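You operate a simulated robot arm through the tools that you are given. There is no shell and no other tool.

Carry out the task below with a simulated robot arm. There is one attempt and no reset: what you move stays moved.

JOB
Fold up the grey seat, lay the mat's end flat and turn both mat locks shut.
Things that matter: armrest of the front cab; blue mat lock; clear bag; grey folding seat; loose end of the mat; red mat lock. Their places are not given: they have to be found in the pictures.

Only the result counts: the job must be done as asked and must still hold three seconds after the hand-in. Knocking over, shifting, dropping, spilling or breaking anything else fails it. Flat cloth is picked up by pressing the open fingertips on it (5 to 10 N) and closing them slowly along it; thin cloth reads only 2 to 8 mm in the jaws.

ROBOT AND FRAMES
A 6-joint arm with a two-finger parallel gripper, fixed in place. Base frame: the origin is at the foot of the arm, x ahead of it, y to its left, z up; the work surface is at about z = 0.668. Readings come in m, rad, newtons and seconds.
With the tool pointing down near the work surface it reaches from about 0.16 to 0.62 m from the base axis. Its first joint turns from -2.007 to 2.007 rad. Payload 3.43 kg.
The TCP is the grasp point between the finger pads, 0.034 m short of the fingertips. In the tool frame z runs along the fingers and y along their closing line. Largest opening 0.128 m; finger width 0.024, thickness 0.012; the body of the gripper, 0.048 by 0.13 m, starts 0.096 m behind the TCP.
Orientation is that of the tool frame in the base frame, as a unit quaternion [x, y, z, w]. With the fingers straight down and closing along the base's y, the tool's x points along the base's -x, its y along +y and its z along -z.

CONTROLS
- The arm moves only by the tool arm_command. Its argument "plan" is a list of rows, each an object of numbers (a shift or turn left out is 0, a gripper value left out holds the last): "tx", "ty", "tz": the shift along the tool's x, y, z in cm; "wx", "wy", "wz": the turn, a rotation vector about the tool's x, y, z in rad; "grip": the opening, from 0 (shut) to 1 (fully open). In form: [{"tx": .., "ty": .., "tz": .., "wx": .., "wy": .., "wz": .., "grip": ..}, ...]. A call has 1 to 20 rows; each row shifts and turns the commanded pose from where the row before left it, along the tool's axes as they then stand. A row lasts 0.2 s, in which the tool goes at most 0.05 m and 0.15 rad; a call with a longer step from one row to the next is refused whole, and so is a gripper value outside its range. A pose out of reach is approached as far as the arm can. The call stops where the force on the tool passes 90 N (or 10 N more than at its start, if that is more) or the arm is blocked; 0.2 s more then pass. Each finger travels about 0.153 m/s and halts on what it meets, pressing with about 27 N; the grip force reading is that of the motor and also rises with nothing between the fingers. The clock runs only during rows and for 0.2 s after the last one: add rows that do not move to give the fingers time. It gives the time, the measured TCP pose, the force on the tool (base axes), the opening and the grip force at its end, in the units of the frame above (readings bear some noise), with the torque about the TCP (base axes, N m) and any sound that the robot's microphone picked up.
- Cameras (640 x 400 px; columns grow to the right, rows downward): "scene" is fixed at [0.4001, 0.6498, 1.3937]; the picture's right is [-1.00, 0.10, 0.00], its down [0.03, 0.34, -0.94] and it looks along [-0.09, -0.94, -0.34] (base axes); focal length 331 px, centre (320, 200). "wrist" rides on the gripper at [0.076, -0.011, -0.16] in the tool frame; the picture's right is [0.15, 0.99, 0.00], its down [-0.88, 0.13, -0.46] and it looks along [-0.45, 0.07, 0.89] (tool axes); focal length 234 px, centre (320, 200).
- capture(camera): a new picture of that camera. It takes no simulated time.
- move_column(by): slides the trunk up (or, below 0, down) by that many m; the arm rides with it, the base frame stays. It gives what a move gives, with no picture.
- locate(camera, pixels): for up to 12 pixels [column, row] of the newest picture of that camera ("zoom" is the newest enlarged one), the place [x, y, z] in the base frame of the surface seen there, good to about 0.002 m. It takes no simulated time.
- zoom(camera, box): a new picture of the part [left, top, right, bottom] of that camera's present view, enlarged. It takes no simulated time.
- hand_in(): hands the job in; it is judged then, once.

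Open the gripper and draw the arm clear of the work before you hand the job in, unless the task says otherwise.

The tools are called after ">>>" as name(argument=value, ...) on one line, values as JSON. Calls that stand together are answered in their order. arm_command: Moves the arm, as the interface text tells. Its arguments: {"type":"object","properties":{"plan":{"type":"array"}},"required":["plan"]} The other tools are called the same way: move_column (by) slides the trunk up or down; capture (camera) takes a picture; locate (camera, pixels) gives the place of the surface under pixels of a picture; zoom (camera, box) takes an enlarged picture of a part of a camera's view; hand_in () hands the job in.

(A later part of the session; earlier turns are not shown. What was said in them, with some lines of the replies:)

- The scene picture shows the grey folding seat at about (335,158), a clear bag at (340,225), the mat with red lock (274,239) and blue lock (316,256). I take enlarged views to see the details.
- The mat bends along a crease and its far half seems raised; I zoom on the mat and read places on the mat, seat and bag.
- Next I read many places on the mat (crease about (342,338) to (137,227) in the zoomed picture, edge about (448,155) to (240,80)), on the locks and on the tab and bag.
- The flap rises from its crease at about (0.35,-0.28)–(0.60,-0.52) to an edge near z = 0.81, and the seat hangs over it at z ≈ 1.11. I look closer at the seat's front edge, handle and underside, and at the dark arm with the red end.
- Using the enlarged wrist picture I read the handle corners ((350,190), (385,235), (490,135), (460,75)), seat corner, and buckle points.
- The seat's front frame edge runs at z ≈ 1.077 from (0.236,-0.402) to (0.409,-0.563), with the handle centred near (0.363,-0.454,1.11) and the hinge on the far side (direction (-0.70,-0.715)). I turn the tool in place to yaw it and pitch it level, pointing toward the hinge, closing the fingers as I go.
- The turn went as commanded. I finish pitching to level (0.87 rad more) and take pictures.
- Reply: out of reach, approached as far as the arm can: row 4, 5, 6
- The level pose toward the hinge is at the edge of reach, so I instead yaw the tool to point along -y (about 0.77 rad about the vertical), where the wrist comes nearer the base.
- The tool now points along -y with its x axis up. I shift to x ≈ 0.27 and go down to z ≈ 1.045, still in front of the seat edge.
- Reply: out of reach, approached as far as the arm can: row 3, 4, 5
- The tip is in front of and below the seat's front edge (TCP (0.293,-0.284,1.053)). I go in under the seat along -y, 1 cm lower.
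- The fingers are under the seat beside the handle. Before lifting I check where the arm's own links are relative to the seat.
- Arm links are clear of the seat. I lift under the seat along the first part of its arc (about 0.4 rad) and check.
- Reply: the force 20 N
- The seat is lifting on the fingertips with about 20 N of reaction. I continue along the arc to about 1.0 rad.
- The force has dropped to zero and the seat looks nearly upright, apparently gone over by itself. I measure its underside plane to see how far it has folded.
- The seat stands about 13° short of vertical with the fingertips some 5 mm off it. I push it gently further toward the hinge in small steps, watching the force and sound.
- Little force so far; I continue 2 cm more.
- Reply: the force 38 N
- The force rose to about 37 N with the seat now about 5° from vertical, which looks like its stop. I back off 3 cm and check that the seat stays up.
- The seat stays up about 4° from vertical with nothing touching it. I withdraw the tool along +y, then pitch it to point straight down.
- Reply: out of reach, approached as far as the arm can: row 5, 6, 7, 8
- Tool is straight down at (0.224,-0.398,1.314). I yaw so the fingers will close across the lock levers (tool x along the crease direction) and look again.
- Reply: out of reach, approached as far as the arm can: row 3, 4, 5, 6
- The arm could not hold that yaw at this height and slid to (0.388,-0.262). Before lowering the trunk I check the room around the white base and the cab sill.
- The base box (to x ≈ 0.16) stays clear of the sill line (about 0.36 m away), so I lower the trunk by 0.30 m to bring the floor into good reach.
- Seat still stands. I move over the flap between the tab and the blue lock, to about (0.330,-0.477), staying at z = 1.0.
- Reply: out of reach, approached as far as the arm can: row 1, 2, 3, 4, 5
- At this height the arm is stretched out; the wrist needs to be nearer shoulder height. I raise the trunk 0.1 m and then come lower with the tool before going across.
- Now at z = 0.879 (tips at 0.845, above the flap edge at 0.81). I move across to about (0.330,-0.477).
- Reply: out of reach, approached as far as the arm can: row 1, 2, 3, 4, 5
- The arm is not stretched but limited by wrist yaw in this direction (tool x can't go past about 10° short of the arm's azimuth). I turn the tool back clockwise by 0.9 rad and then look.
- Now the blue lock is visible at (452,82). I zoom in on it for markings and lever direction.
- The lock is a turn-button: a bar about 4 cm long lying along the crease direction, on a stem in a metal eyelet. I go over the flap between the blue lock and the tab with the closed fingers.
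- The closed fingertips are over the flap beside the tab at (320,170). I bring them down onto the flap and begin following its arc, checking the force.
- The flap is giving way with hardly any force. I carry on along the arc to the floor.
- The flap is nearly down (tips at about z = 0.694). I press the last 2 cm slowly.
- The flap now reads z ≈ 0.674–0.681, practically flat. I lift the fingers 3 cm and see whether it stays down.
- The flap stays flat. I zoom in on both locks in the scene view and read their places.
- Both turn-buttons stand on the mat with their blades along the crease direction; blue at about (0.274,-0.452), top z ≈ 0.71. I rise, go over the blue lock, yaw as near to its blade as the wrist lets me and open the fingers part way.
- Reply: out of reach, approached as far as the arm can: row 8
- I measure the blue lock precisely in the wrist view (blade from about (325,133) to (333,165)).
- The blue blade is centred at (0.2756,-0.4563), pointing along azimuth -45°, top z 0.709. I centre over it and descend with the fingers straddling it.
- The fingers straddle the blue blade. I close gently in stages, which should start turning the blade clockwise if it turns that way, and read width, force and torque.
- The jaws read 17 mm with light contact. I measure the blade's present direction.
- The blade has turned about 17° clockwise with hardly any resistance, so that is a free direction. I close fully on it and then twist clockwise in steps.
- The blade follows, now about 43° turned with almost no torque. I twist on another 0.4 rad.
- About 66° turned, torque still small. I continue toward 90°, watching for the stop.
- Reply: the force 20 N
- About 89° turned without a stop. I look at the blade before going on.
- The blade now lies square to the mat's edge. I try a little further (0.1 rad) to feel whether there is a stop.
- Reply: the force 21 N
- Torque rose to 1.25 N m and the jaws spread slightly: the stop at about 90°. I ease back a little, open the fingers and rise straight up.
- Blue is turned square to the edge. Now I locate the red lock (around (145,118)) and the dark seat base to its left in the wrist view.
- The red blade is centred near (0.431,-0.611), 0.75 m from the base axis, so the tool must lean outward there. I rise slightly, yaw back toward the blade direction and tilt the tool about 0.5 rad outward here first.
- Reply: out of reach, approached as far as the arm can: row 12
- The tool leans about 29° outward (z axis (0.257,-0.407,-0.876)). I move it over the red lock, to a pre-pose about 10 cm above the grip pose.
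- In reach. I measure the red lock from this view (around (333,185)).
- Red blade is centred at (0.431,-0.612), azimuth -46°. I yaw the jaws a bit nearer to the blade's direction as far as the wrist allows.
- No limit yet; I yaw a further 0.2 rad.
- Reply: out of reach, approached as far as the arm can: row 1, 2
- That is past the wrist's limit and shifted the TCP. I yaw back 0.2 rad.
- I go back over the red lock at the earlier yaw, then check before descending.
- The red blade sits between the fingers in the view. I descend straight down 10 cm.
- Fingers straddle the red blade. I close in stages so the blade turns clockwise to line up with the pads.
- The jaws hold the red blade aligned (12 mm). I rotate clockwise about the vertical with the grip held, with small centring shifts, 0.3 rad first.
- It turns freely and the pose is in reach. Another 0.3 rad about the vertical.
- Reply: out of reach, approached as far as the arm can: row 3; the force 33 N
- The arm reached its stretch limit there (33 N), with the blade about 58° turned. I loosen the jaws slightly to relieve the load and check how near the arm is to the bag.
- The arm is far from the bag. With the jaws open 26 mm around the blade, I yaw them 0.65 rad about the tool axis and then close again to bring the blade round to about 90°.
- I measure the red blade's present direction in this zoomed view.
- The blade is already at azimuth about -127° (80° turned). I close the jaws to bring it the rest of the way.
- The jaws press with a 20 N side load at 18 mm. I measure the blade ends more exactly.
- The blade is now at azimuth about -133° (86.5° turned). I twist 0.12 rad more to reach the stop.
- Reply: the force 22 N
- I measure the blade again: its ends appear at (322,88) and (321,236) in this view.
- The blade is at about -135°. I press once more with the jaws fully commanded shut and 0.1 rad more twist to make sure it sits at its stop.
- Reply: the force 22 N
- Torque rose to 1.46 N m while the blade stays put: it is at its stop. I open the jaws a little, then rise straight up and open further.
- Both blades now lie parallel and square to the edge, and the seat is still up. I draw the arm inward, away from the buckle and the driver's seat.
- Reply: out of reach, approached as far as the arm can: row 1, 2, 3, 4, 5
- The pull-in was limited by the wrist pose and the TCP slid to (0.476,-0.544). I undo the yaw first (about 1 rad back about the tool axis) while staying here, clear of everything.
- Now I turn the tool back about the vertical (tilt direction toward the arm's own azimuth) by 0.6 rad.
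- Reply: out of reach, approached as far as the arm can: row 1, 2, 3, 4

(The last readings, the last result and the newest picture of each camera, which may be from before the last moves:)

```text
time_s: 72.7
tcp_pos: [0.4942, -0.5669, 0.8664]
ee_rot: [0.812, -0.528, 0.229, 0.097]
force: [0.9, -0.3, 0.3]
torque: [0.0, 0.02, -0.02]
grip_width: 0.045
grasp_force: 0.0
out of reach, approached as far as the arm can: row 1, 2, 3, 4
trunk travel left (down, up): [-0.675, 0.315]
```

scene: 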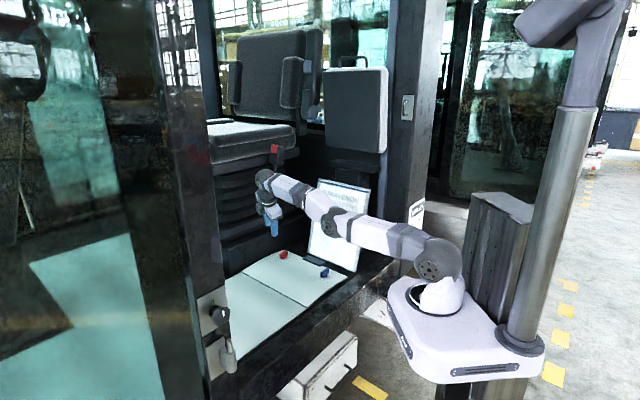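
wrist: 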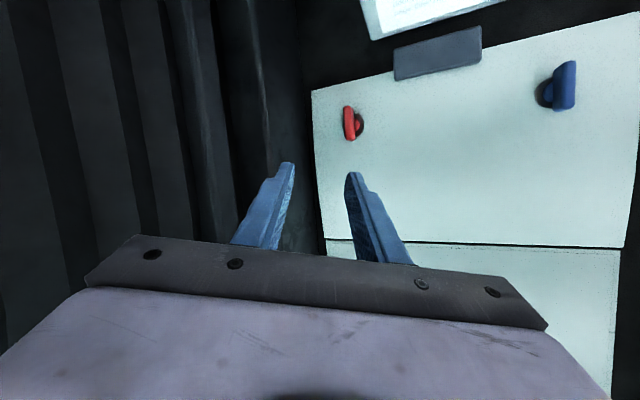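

Now I pull the tool inward and slightly up, back toward (0.33,-0.40,0.90).

>>> arm_command(plan=[{"tx": -2.92, "ty": 1.24, "tz": -2.34}, {"tx": -2.92, "ty": 1.24, "tz": -2.34}, {"tx": -2.92, "ty": 1.24, "tz": -2.34}, {"tx": -2.92, "ty": 1.24, "tz": -2.34}, {"tx": -2.92, "ty": 1.24, "tz": -2.34}, {"tx": -2.92, "ty": 1.24, "tz": -2.34}, {}])

>>> capture(camera="scene")

>>> capture(camera="wrist")

```text
time_s: 74.3
tcp_pos: [0.4725, -0.5707, 0.9198]
ee_rot: [0.812, -0.529, 0.228, 0.096]
force: [0.3, 0.1, -0.1]
torque: [-0.01, 0.0, -0.02]
grip_width: 0.0446
grasp_force: 0.1
out of reach, approached as far as the arm can: row 1, 2, 3, 4, 5, 6
trunk travel left (down, up): [-0.675, 0.315]
```

```text
taken
```

scene: 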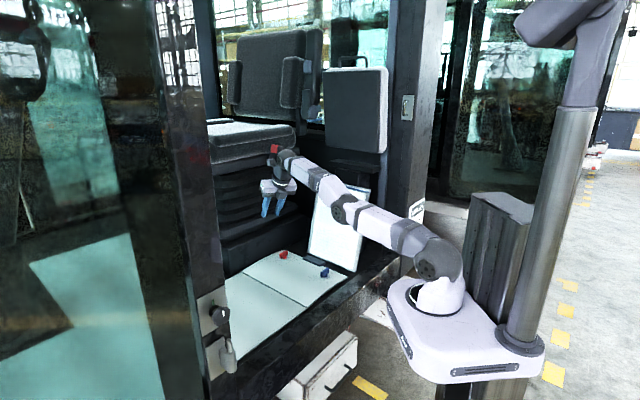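

```text
taken
```

wrist: 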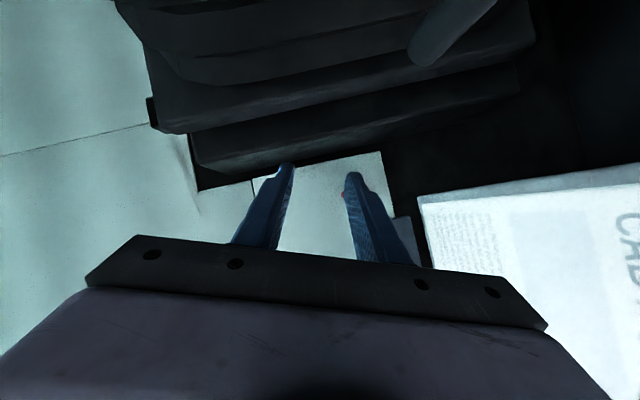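

The arm is stuck nearly straight with the elbow slightly below the line, so it cannot fold inward from here. I move down about 10 cm (free space above the mat) so the elbow bends upward, then pull in.

>>> arm_command(plan=[{"tx": -1.19, "ty": 0.21, "tz": 2.19}, {"tx": -1.19, "ty": 0.21, "tz": 2.19}, {"tx": -1.19, "ty": 0.21, "tz": 2.19}, {"tx": -1.19, "ty": 0.21, "tz": 2.19}, {}])

>>> capture(camera="scene")

```text
time_s: 75.5
tcp_pos: [0.4803, -0.583, 0.8221]
ee_rot: [0.812, -0.528, 0.23, 0.098]
force: [-0.8, 0.4, 1.0]
torque: [-0.01, -0.02, -0.01]
grip_width: 0.0447
grasp_force: 0.1
out of reach, approached as far as the arm can: row 1, 2, 3
trunk travel left (down, up): [-0.675, 0.315]
```

```text
taken
```

scene: 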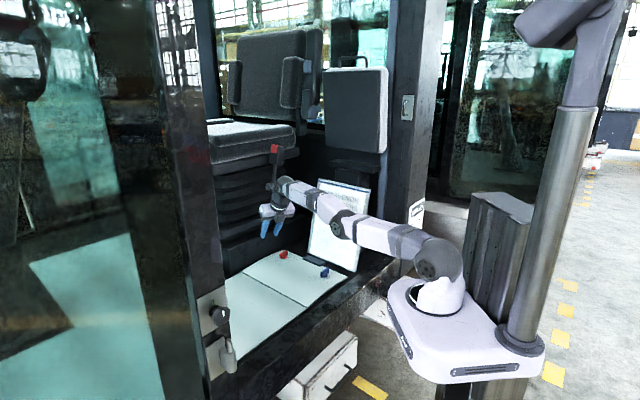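

I try a short inward move now to see whether the elbow folds.

>>> arm_command(plan=[{"tx": -1.9, "ty": 0.6, "tz": -0.4}, {"tx": -1.9, "ty": 0.6, "tz": -0.4}, {}])

```text
time_s: 76.3
tcp_pos: [0.4789, -0.5877, 0.8124]
ee_rot: [0.812, -0.529, 0.229, 0.097]
force: [0.0, -1.0, -0.2]
torque: [-0.03, -0.01, -0.02]
grip_width: 0.0446
grasp_force: 0.1
out of reach, approached as far as the arm can: row 1, 2
trunk travel left (down, up): [-0.675, 0.315]
```

The straight elbow is a singular pose. I combine un-tilting the tool with moving the TCP inward (about 4 cm and 0.1 rad per row), which should break the elbow upward.

>>> arm_command(plan=[{"tx": -3.71, "ty": 0.656, "tz": -2.07, "wx": -0.0174, "wy": -0.0984}, {"tx": -3.9, "ty": 0.689, "tz": -1.67, "wx": -0.0174, "wy": -0.0984}, {"tx": -4.04, "ty": 0.715, "tz": -1.27, "wx": -0.0174, "wy": -0.0984}, {"tx": -4.15, "ty": 0.733, "tz": -0.86, "wx": -0.0174, "wy": -0.0984}, {}])

>>> capture(camera="scene")

```text
time_s: 77.5
tcp_pos: [0.4273, -0.503, 0.8204]
ee_rot: [0.837, -0.545, 0.047, 0.02]
force: [0.2, -0.4, 0.2]
torque: [-0.02, 0.0, -0.02]
grip_width: 0.0447
grasp_force: 0.0
out of reach, approached as far as the arm can: row 1, 2, 3, 4
trunk travel left (down, up): [-0.675, 0.315]
```

```text
taken
```

scene: 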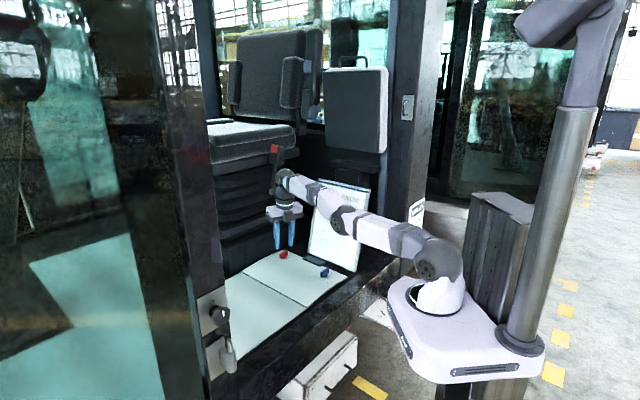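

The tool is nearly upright now at (0.427,-0.503). The yaw is close to the wrist's limit for smaller radii, so I turn it clockwise 0.6 rad first and then pull inward.

>>> arm_command(plan=[{"wz": 0.12}, {"wz": 0.12}, {"wz": 0.12}, {"wz": 0.12}, {"wz": 0.12}, {}])

>>> capture(camera="scene")

```text
time_s: 78.9
tcp_pos: [0.4275, -0.502, 0.821]
ee_rot: [-0.638, 0.768, -0.051, -0.006]
force: [0.0, -0.5, -0.5]
torque: [0.08, -0.02, 0.03]
grip_width: 0.045
grasp_force: 0.0
trunk travel left (down, up): [-0.675, 0.315]
```

```text
taken
```

scene: 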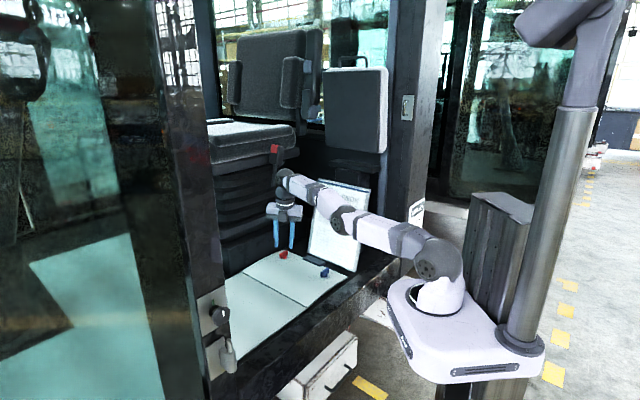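

In reach now. I try pulling inward 6 cm.

>>> arm_command(plan=[{"tx": -1.87, "ty": 2.32, "tz": -0.3}, {"tx": -1.87, "ty": 2.32, "tz": -0.3}, {}])

```text
time_s: 79.7
tcp_pos: [0.3859, -0.4567, 0.8215]
ee_rot: [-0.638, 0.768, -0.054, -0.005]
force: [0.0, 0.3, -0.3]
torque: [-0.06, -0.04, 0.01]
grip_width: 0.0447
grasp_force: 0.1
trunk travel left (down, up): [-0.675, 0.315]
```

It folds in properly now. I continue inward and up, well clear of the mat.

>>> arm_command(plan=[{"tx": -1.87, "ty": 2.32, "tz": -2.0}, {"tx": -1.87, "ty": 2.32, "tz": -2.0}, {"tx": -1.87, "ty": 2.32, "tz": -2.0}, {}])

>>> capture(camera="scene")

>>> capture(camera="wrist")

```text
time_s: 80.7
tcp_pos: [0.3239, -0.3831, 0.8689]
ee_rot: [-0.639, 0.768, -0.051, -0.005]
force: [-0.6, 0.1, 0.3]
torque: [0.01, -0.03, 0.01]
grip_width: 0.0449
grasp_force: 0.0
trunk travel left (down, up): [-0.675, 0.315]
```

```text
taken
```

scene: 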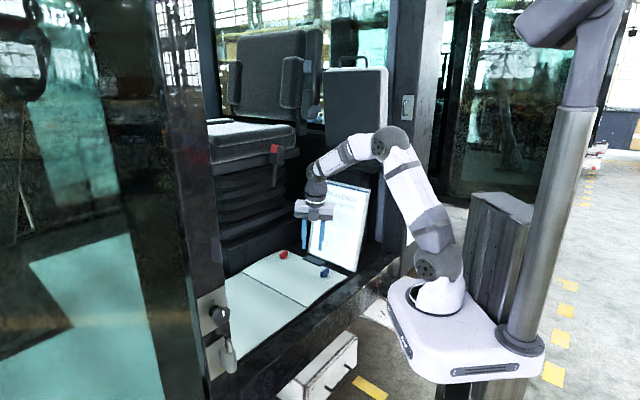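

```text
taken
```

wrist: 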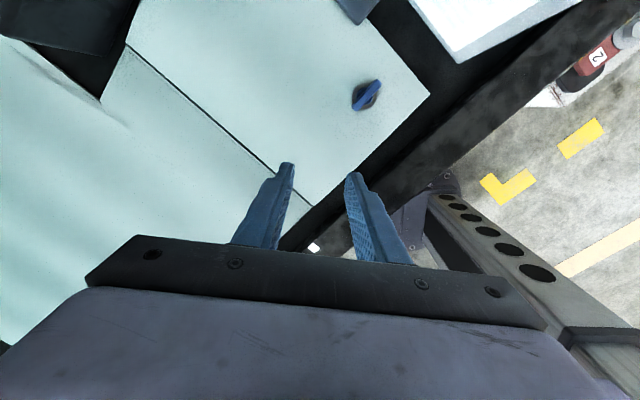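

The arm has folded back. Now I check the mat heights, the lock directions and the seat in the scene view.

>>> locate(camera="scene", pixels=[[260, 258], [275, 265], [290, 275], [300, 285], [310, 295], [295, 262], [310, 268], [335, 280], [283, 248], [270, 253], [340, 277], [318, 285]])

>>> zoom(camera="scene", box=[240, 235, 360, 312])

>>> zoom(camera="scene", box=[260, 40, 420, 170])

```text
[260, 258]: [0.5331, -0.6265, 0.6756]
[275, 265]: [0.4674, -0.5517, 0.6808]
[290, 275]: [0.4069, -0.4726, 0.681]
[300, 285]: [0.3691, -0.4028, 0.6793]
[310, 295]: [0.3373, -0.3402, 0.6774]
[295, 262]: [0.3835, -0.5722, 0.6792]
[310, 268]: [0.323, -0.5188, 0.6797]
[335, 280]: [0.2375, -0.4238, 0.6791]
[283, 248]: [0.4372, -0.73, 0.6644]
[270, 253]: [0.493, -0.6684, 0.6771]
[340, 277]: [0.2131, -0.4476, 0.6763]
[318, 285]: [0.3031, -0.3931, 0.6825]
```

```text
5.19 times, centred on (300, 274) of scene
```

zoom: 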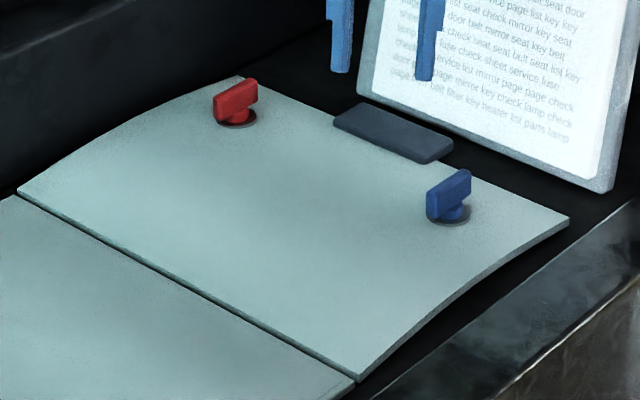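

```text
3.08 times, centred on (340, 105) of scene
```

zoom: 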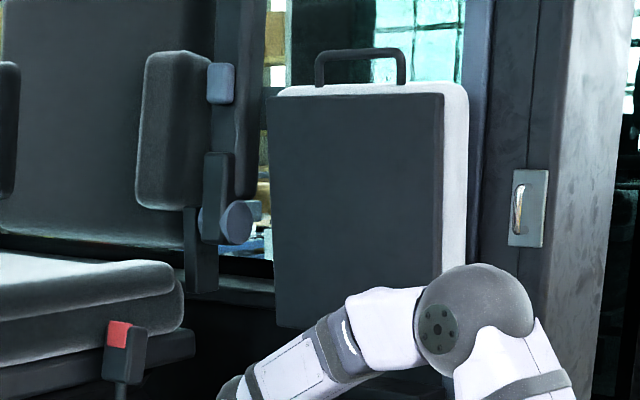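

I check the seat's present angle from points on its underside and compare the bag's place with the start.

>>> locate(camera="scene", pixels=[[335, 80], [335, 100], [335, 120], [350, 80], [350, 100], [350, 120], [365, 80], [365, 115], [330, 135], [340, 230], [352, 215], [335, 262]])

>>> zoom(camera="wrist", box=[330, 60, 410, 130])

```text
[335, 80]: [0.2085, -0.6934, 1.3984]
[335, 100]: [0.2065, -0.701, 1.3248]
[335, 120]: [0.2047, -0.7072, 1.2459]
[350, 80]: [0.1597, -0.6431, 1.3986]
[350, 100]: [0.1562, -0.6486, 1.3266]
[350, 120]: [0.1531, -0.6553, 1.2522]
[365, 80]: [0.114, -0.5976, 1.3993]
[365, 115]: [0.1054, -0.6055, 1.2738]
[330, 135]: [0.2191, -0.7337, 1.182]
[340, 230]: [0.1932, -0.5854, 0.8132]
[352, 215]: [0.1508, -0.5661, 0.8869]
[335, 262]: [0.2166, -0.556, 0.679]
```

```text
5.71 times, centred on (370, 95) of wrist
```

zoom: 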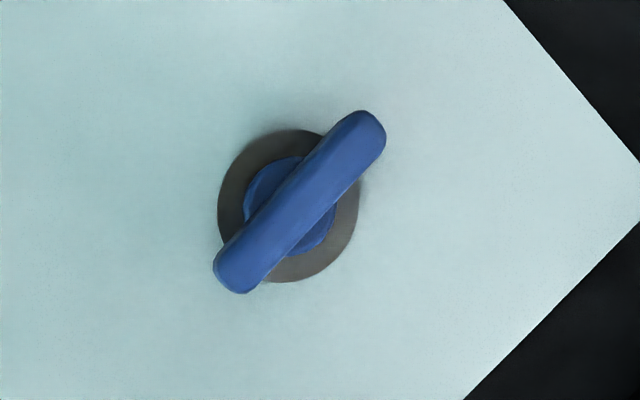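

The seat stands at its stop (about 85°) and the bag's points match the start within 1 mm. I measure the final directions of both blades.

>>> locate(camera="zoom", pixels=[[235, 270], [368, 132], [270, 233], [335, 167], [302, 200]])

>>> zoom(camera="scene", box=[270, 240, 340, 285])

>>> locate(camera="zoom", pixels=[[86, 115], [143, 90], [105, 95], [140, 82], [460, 270], [515, 238], [475, 250], [515, 225]])

```text
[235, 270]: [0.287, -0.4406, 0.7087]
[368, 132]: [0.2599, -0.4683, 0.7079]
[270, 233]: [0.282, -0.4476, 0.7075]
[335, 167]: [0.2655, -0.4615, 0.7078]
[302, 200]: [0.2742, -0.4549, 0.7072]
```

```text
8.89 times, centred on (305, 262) of scene
```

zoom: 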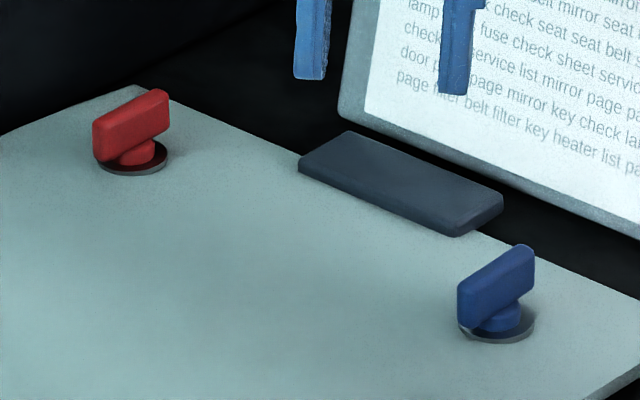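

```text
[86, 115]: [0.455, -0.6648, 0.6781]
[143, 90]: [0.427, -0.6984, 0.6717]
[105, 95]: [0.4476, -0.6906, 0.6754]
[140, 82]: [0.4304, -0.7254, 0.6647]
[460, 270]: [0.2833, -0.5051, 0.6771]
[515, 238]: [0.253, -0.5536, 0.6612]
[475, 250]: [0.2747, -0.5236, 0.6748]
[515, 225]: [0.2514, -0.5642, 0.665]
```

Blue is 89° turned (azimuth -134°). Now I read the red blade in this zoomed view.

>>> locate(camera="zoom", pixels=[[98, 122], [164, 93], [115, 115], [150, 100], [100, 145], [165, 115], [130, 125], [465, 280], [530, 250], [470, 300], [530, 270]])

```text
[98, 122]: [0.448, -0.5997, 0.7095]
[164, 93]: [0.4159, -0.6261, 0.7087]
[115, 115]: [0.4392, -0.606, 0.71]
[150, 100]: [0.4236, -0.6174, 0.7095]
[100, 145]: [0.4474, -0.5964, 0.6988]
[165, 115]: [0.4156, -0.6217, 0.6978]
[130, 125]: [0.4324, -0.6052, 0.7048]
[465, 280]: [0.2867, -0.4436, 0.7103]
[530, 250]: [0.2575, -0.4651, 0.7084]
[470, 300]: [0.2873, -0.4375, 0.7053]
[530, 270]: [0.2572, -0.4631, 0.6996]
```

Both blades match in direction (about 90° turned from the start). I open the gripper and draw the arm back toward the base and up.

>>> arm_command(plan=[{"tx": -2.75, "ty": 0.36, "tz": -2.75}, {"tx": -2.75, "ty": 0.36, "tz": -2.75}, {"tx": -2.75, "ty": 0.36, "tz": -2.75}, {"tx": -2.75, "ty": 0.36, "tz": -2.75, "grip": 0.7}, {"grip": 1.0}, {}, {}])

>>> move_column(by=0.2)

>>> capture(camera="scene")

>>> capture(camera="wrist")

```text
time_s: 82.3
tcp_pos: [0.3252, -0.2667, 0.9719]
ee_rot: [-0.638, 0.768, -0.054, -0.005]
force: [0.1, -0.3, 0.1]
torque: [0.04, 0.01, 0.01]
grip_width: 0.1278
grasp_force: 0.0
trunk travel left (down, up): [-0.675, 0.315]
```

```text
time_s: 84.5
tcp_pos: [0.3256, -0.2657, 1.1712]
ee_rot: [-0.638, 0.768, -0.052, -0.005]
force: [-0.2, 0.0, 0.2]
torque: [0.0, -0.03, 0.02]
grip_width: 0.1282
grasp_force: 0.1
trunk travel left (down, up): [-0.875, 0.115]
```

```text
taken
```

scene: 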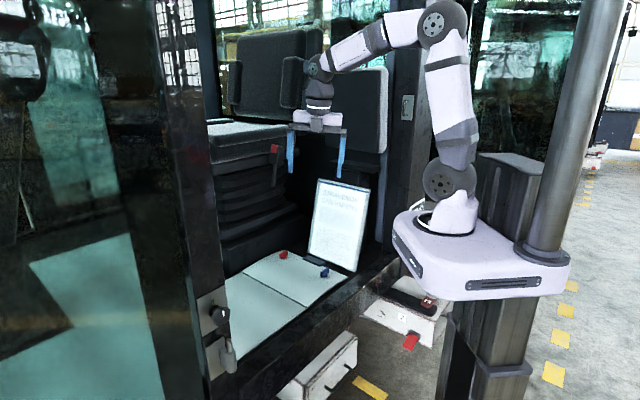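

```text
taken
```

wrist: 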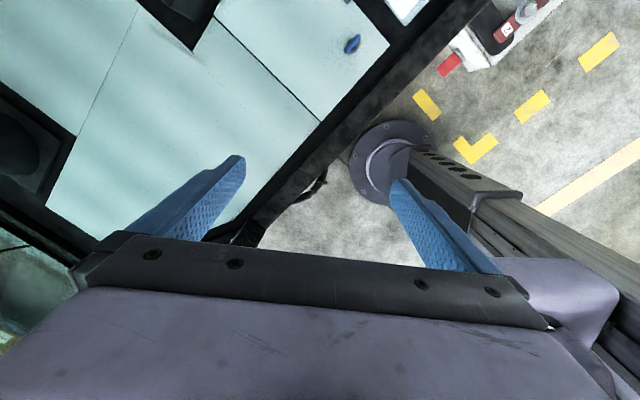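

The seat is up at its stop, the mat end lies flat, and both locks are turned to their stops. The bag is undisturbed and the arm is clear with its gripper open, so I hand the job in.

>>> hand_in()

```text
The job is handed in.
```

I handed the job in with the seat folded up, the mat's end laid flat and both mat locks turned to their stops. The hand-in gave no verdict, so I don't know yet whether it passed.

- **Grey seat:** it stopped at about 85° and stayed there untouched for about 65 s, up to my last check of its angle. I took 85° as its end stop, because a further push met about 37 N. I did not hear or feel a latch.
- **Mat end:** it lies flat and stayed down when I lifted off. The middle sits about 5 mm higher than the edges.
- **Blue and red mat locks:** each turned about 90° clockwise until it hit a stop. I took that as shut; I saw no markings and did not try the other direction.
- **Everything else:** the clear bag is within about 2 mm of where it started. The armrest looks as it did before. I saw no contact with anything else.

The gripper is open and the arm is drawn clear of the seat and mat.
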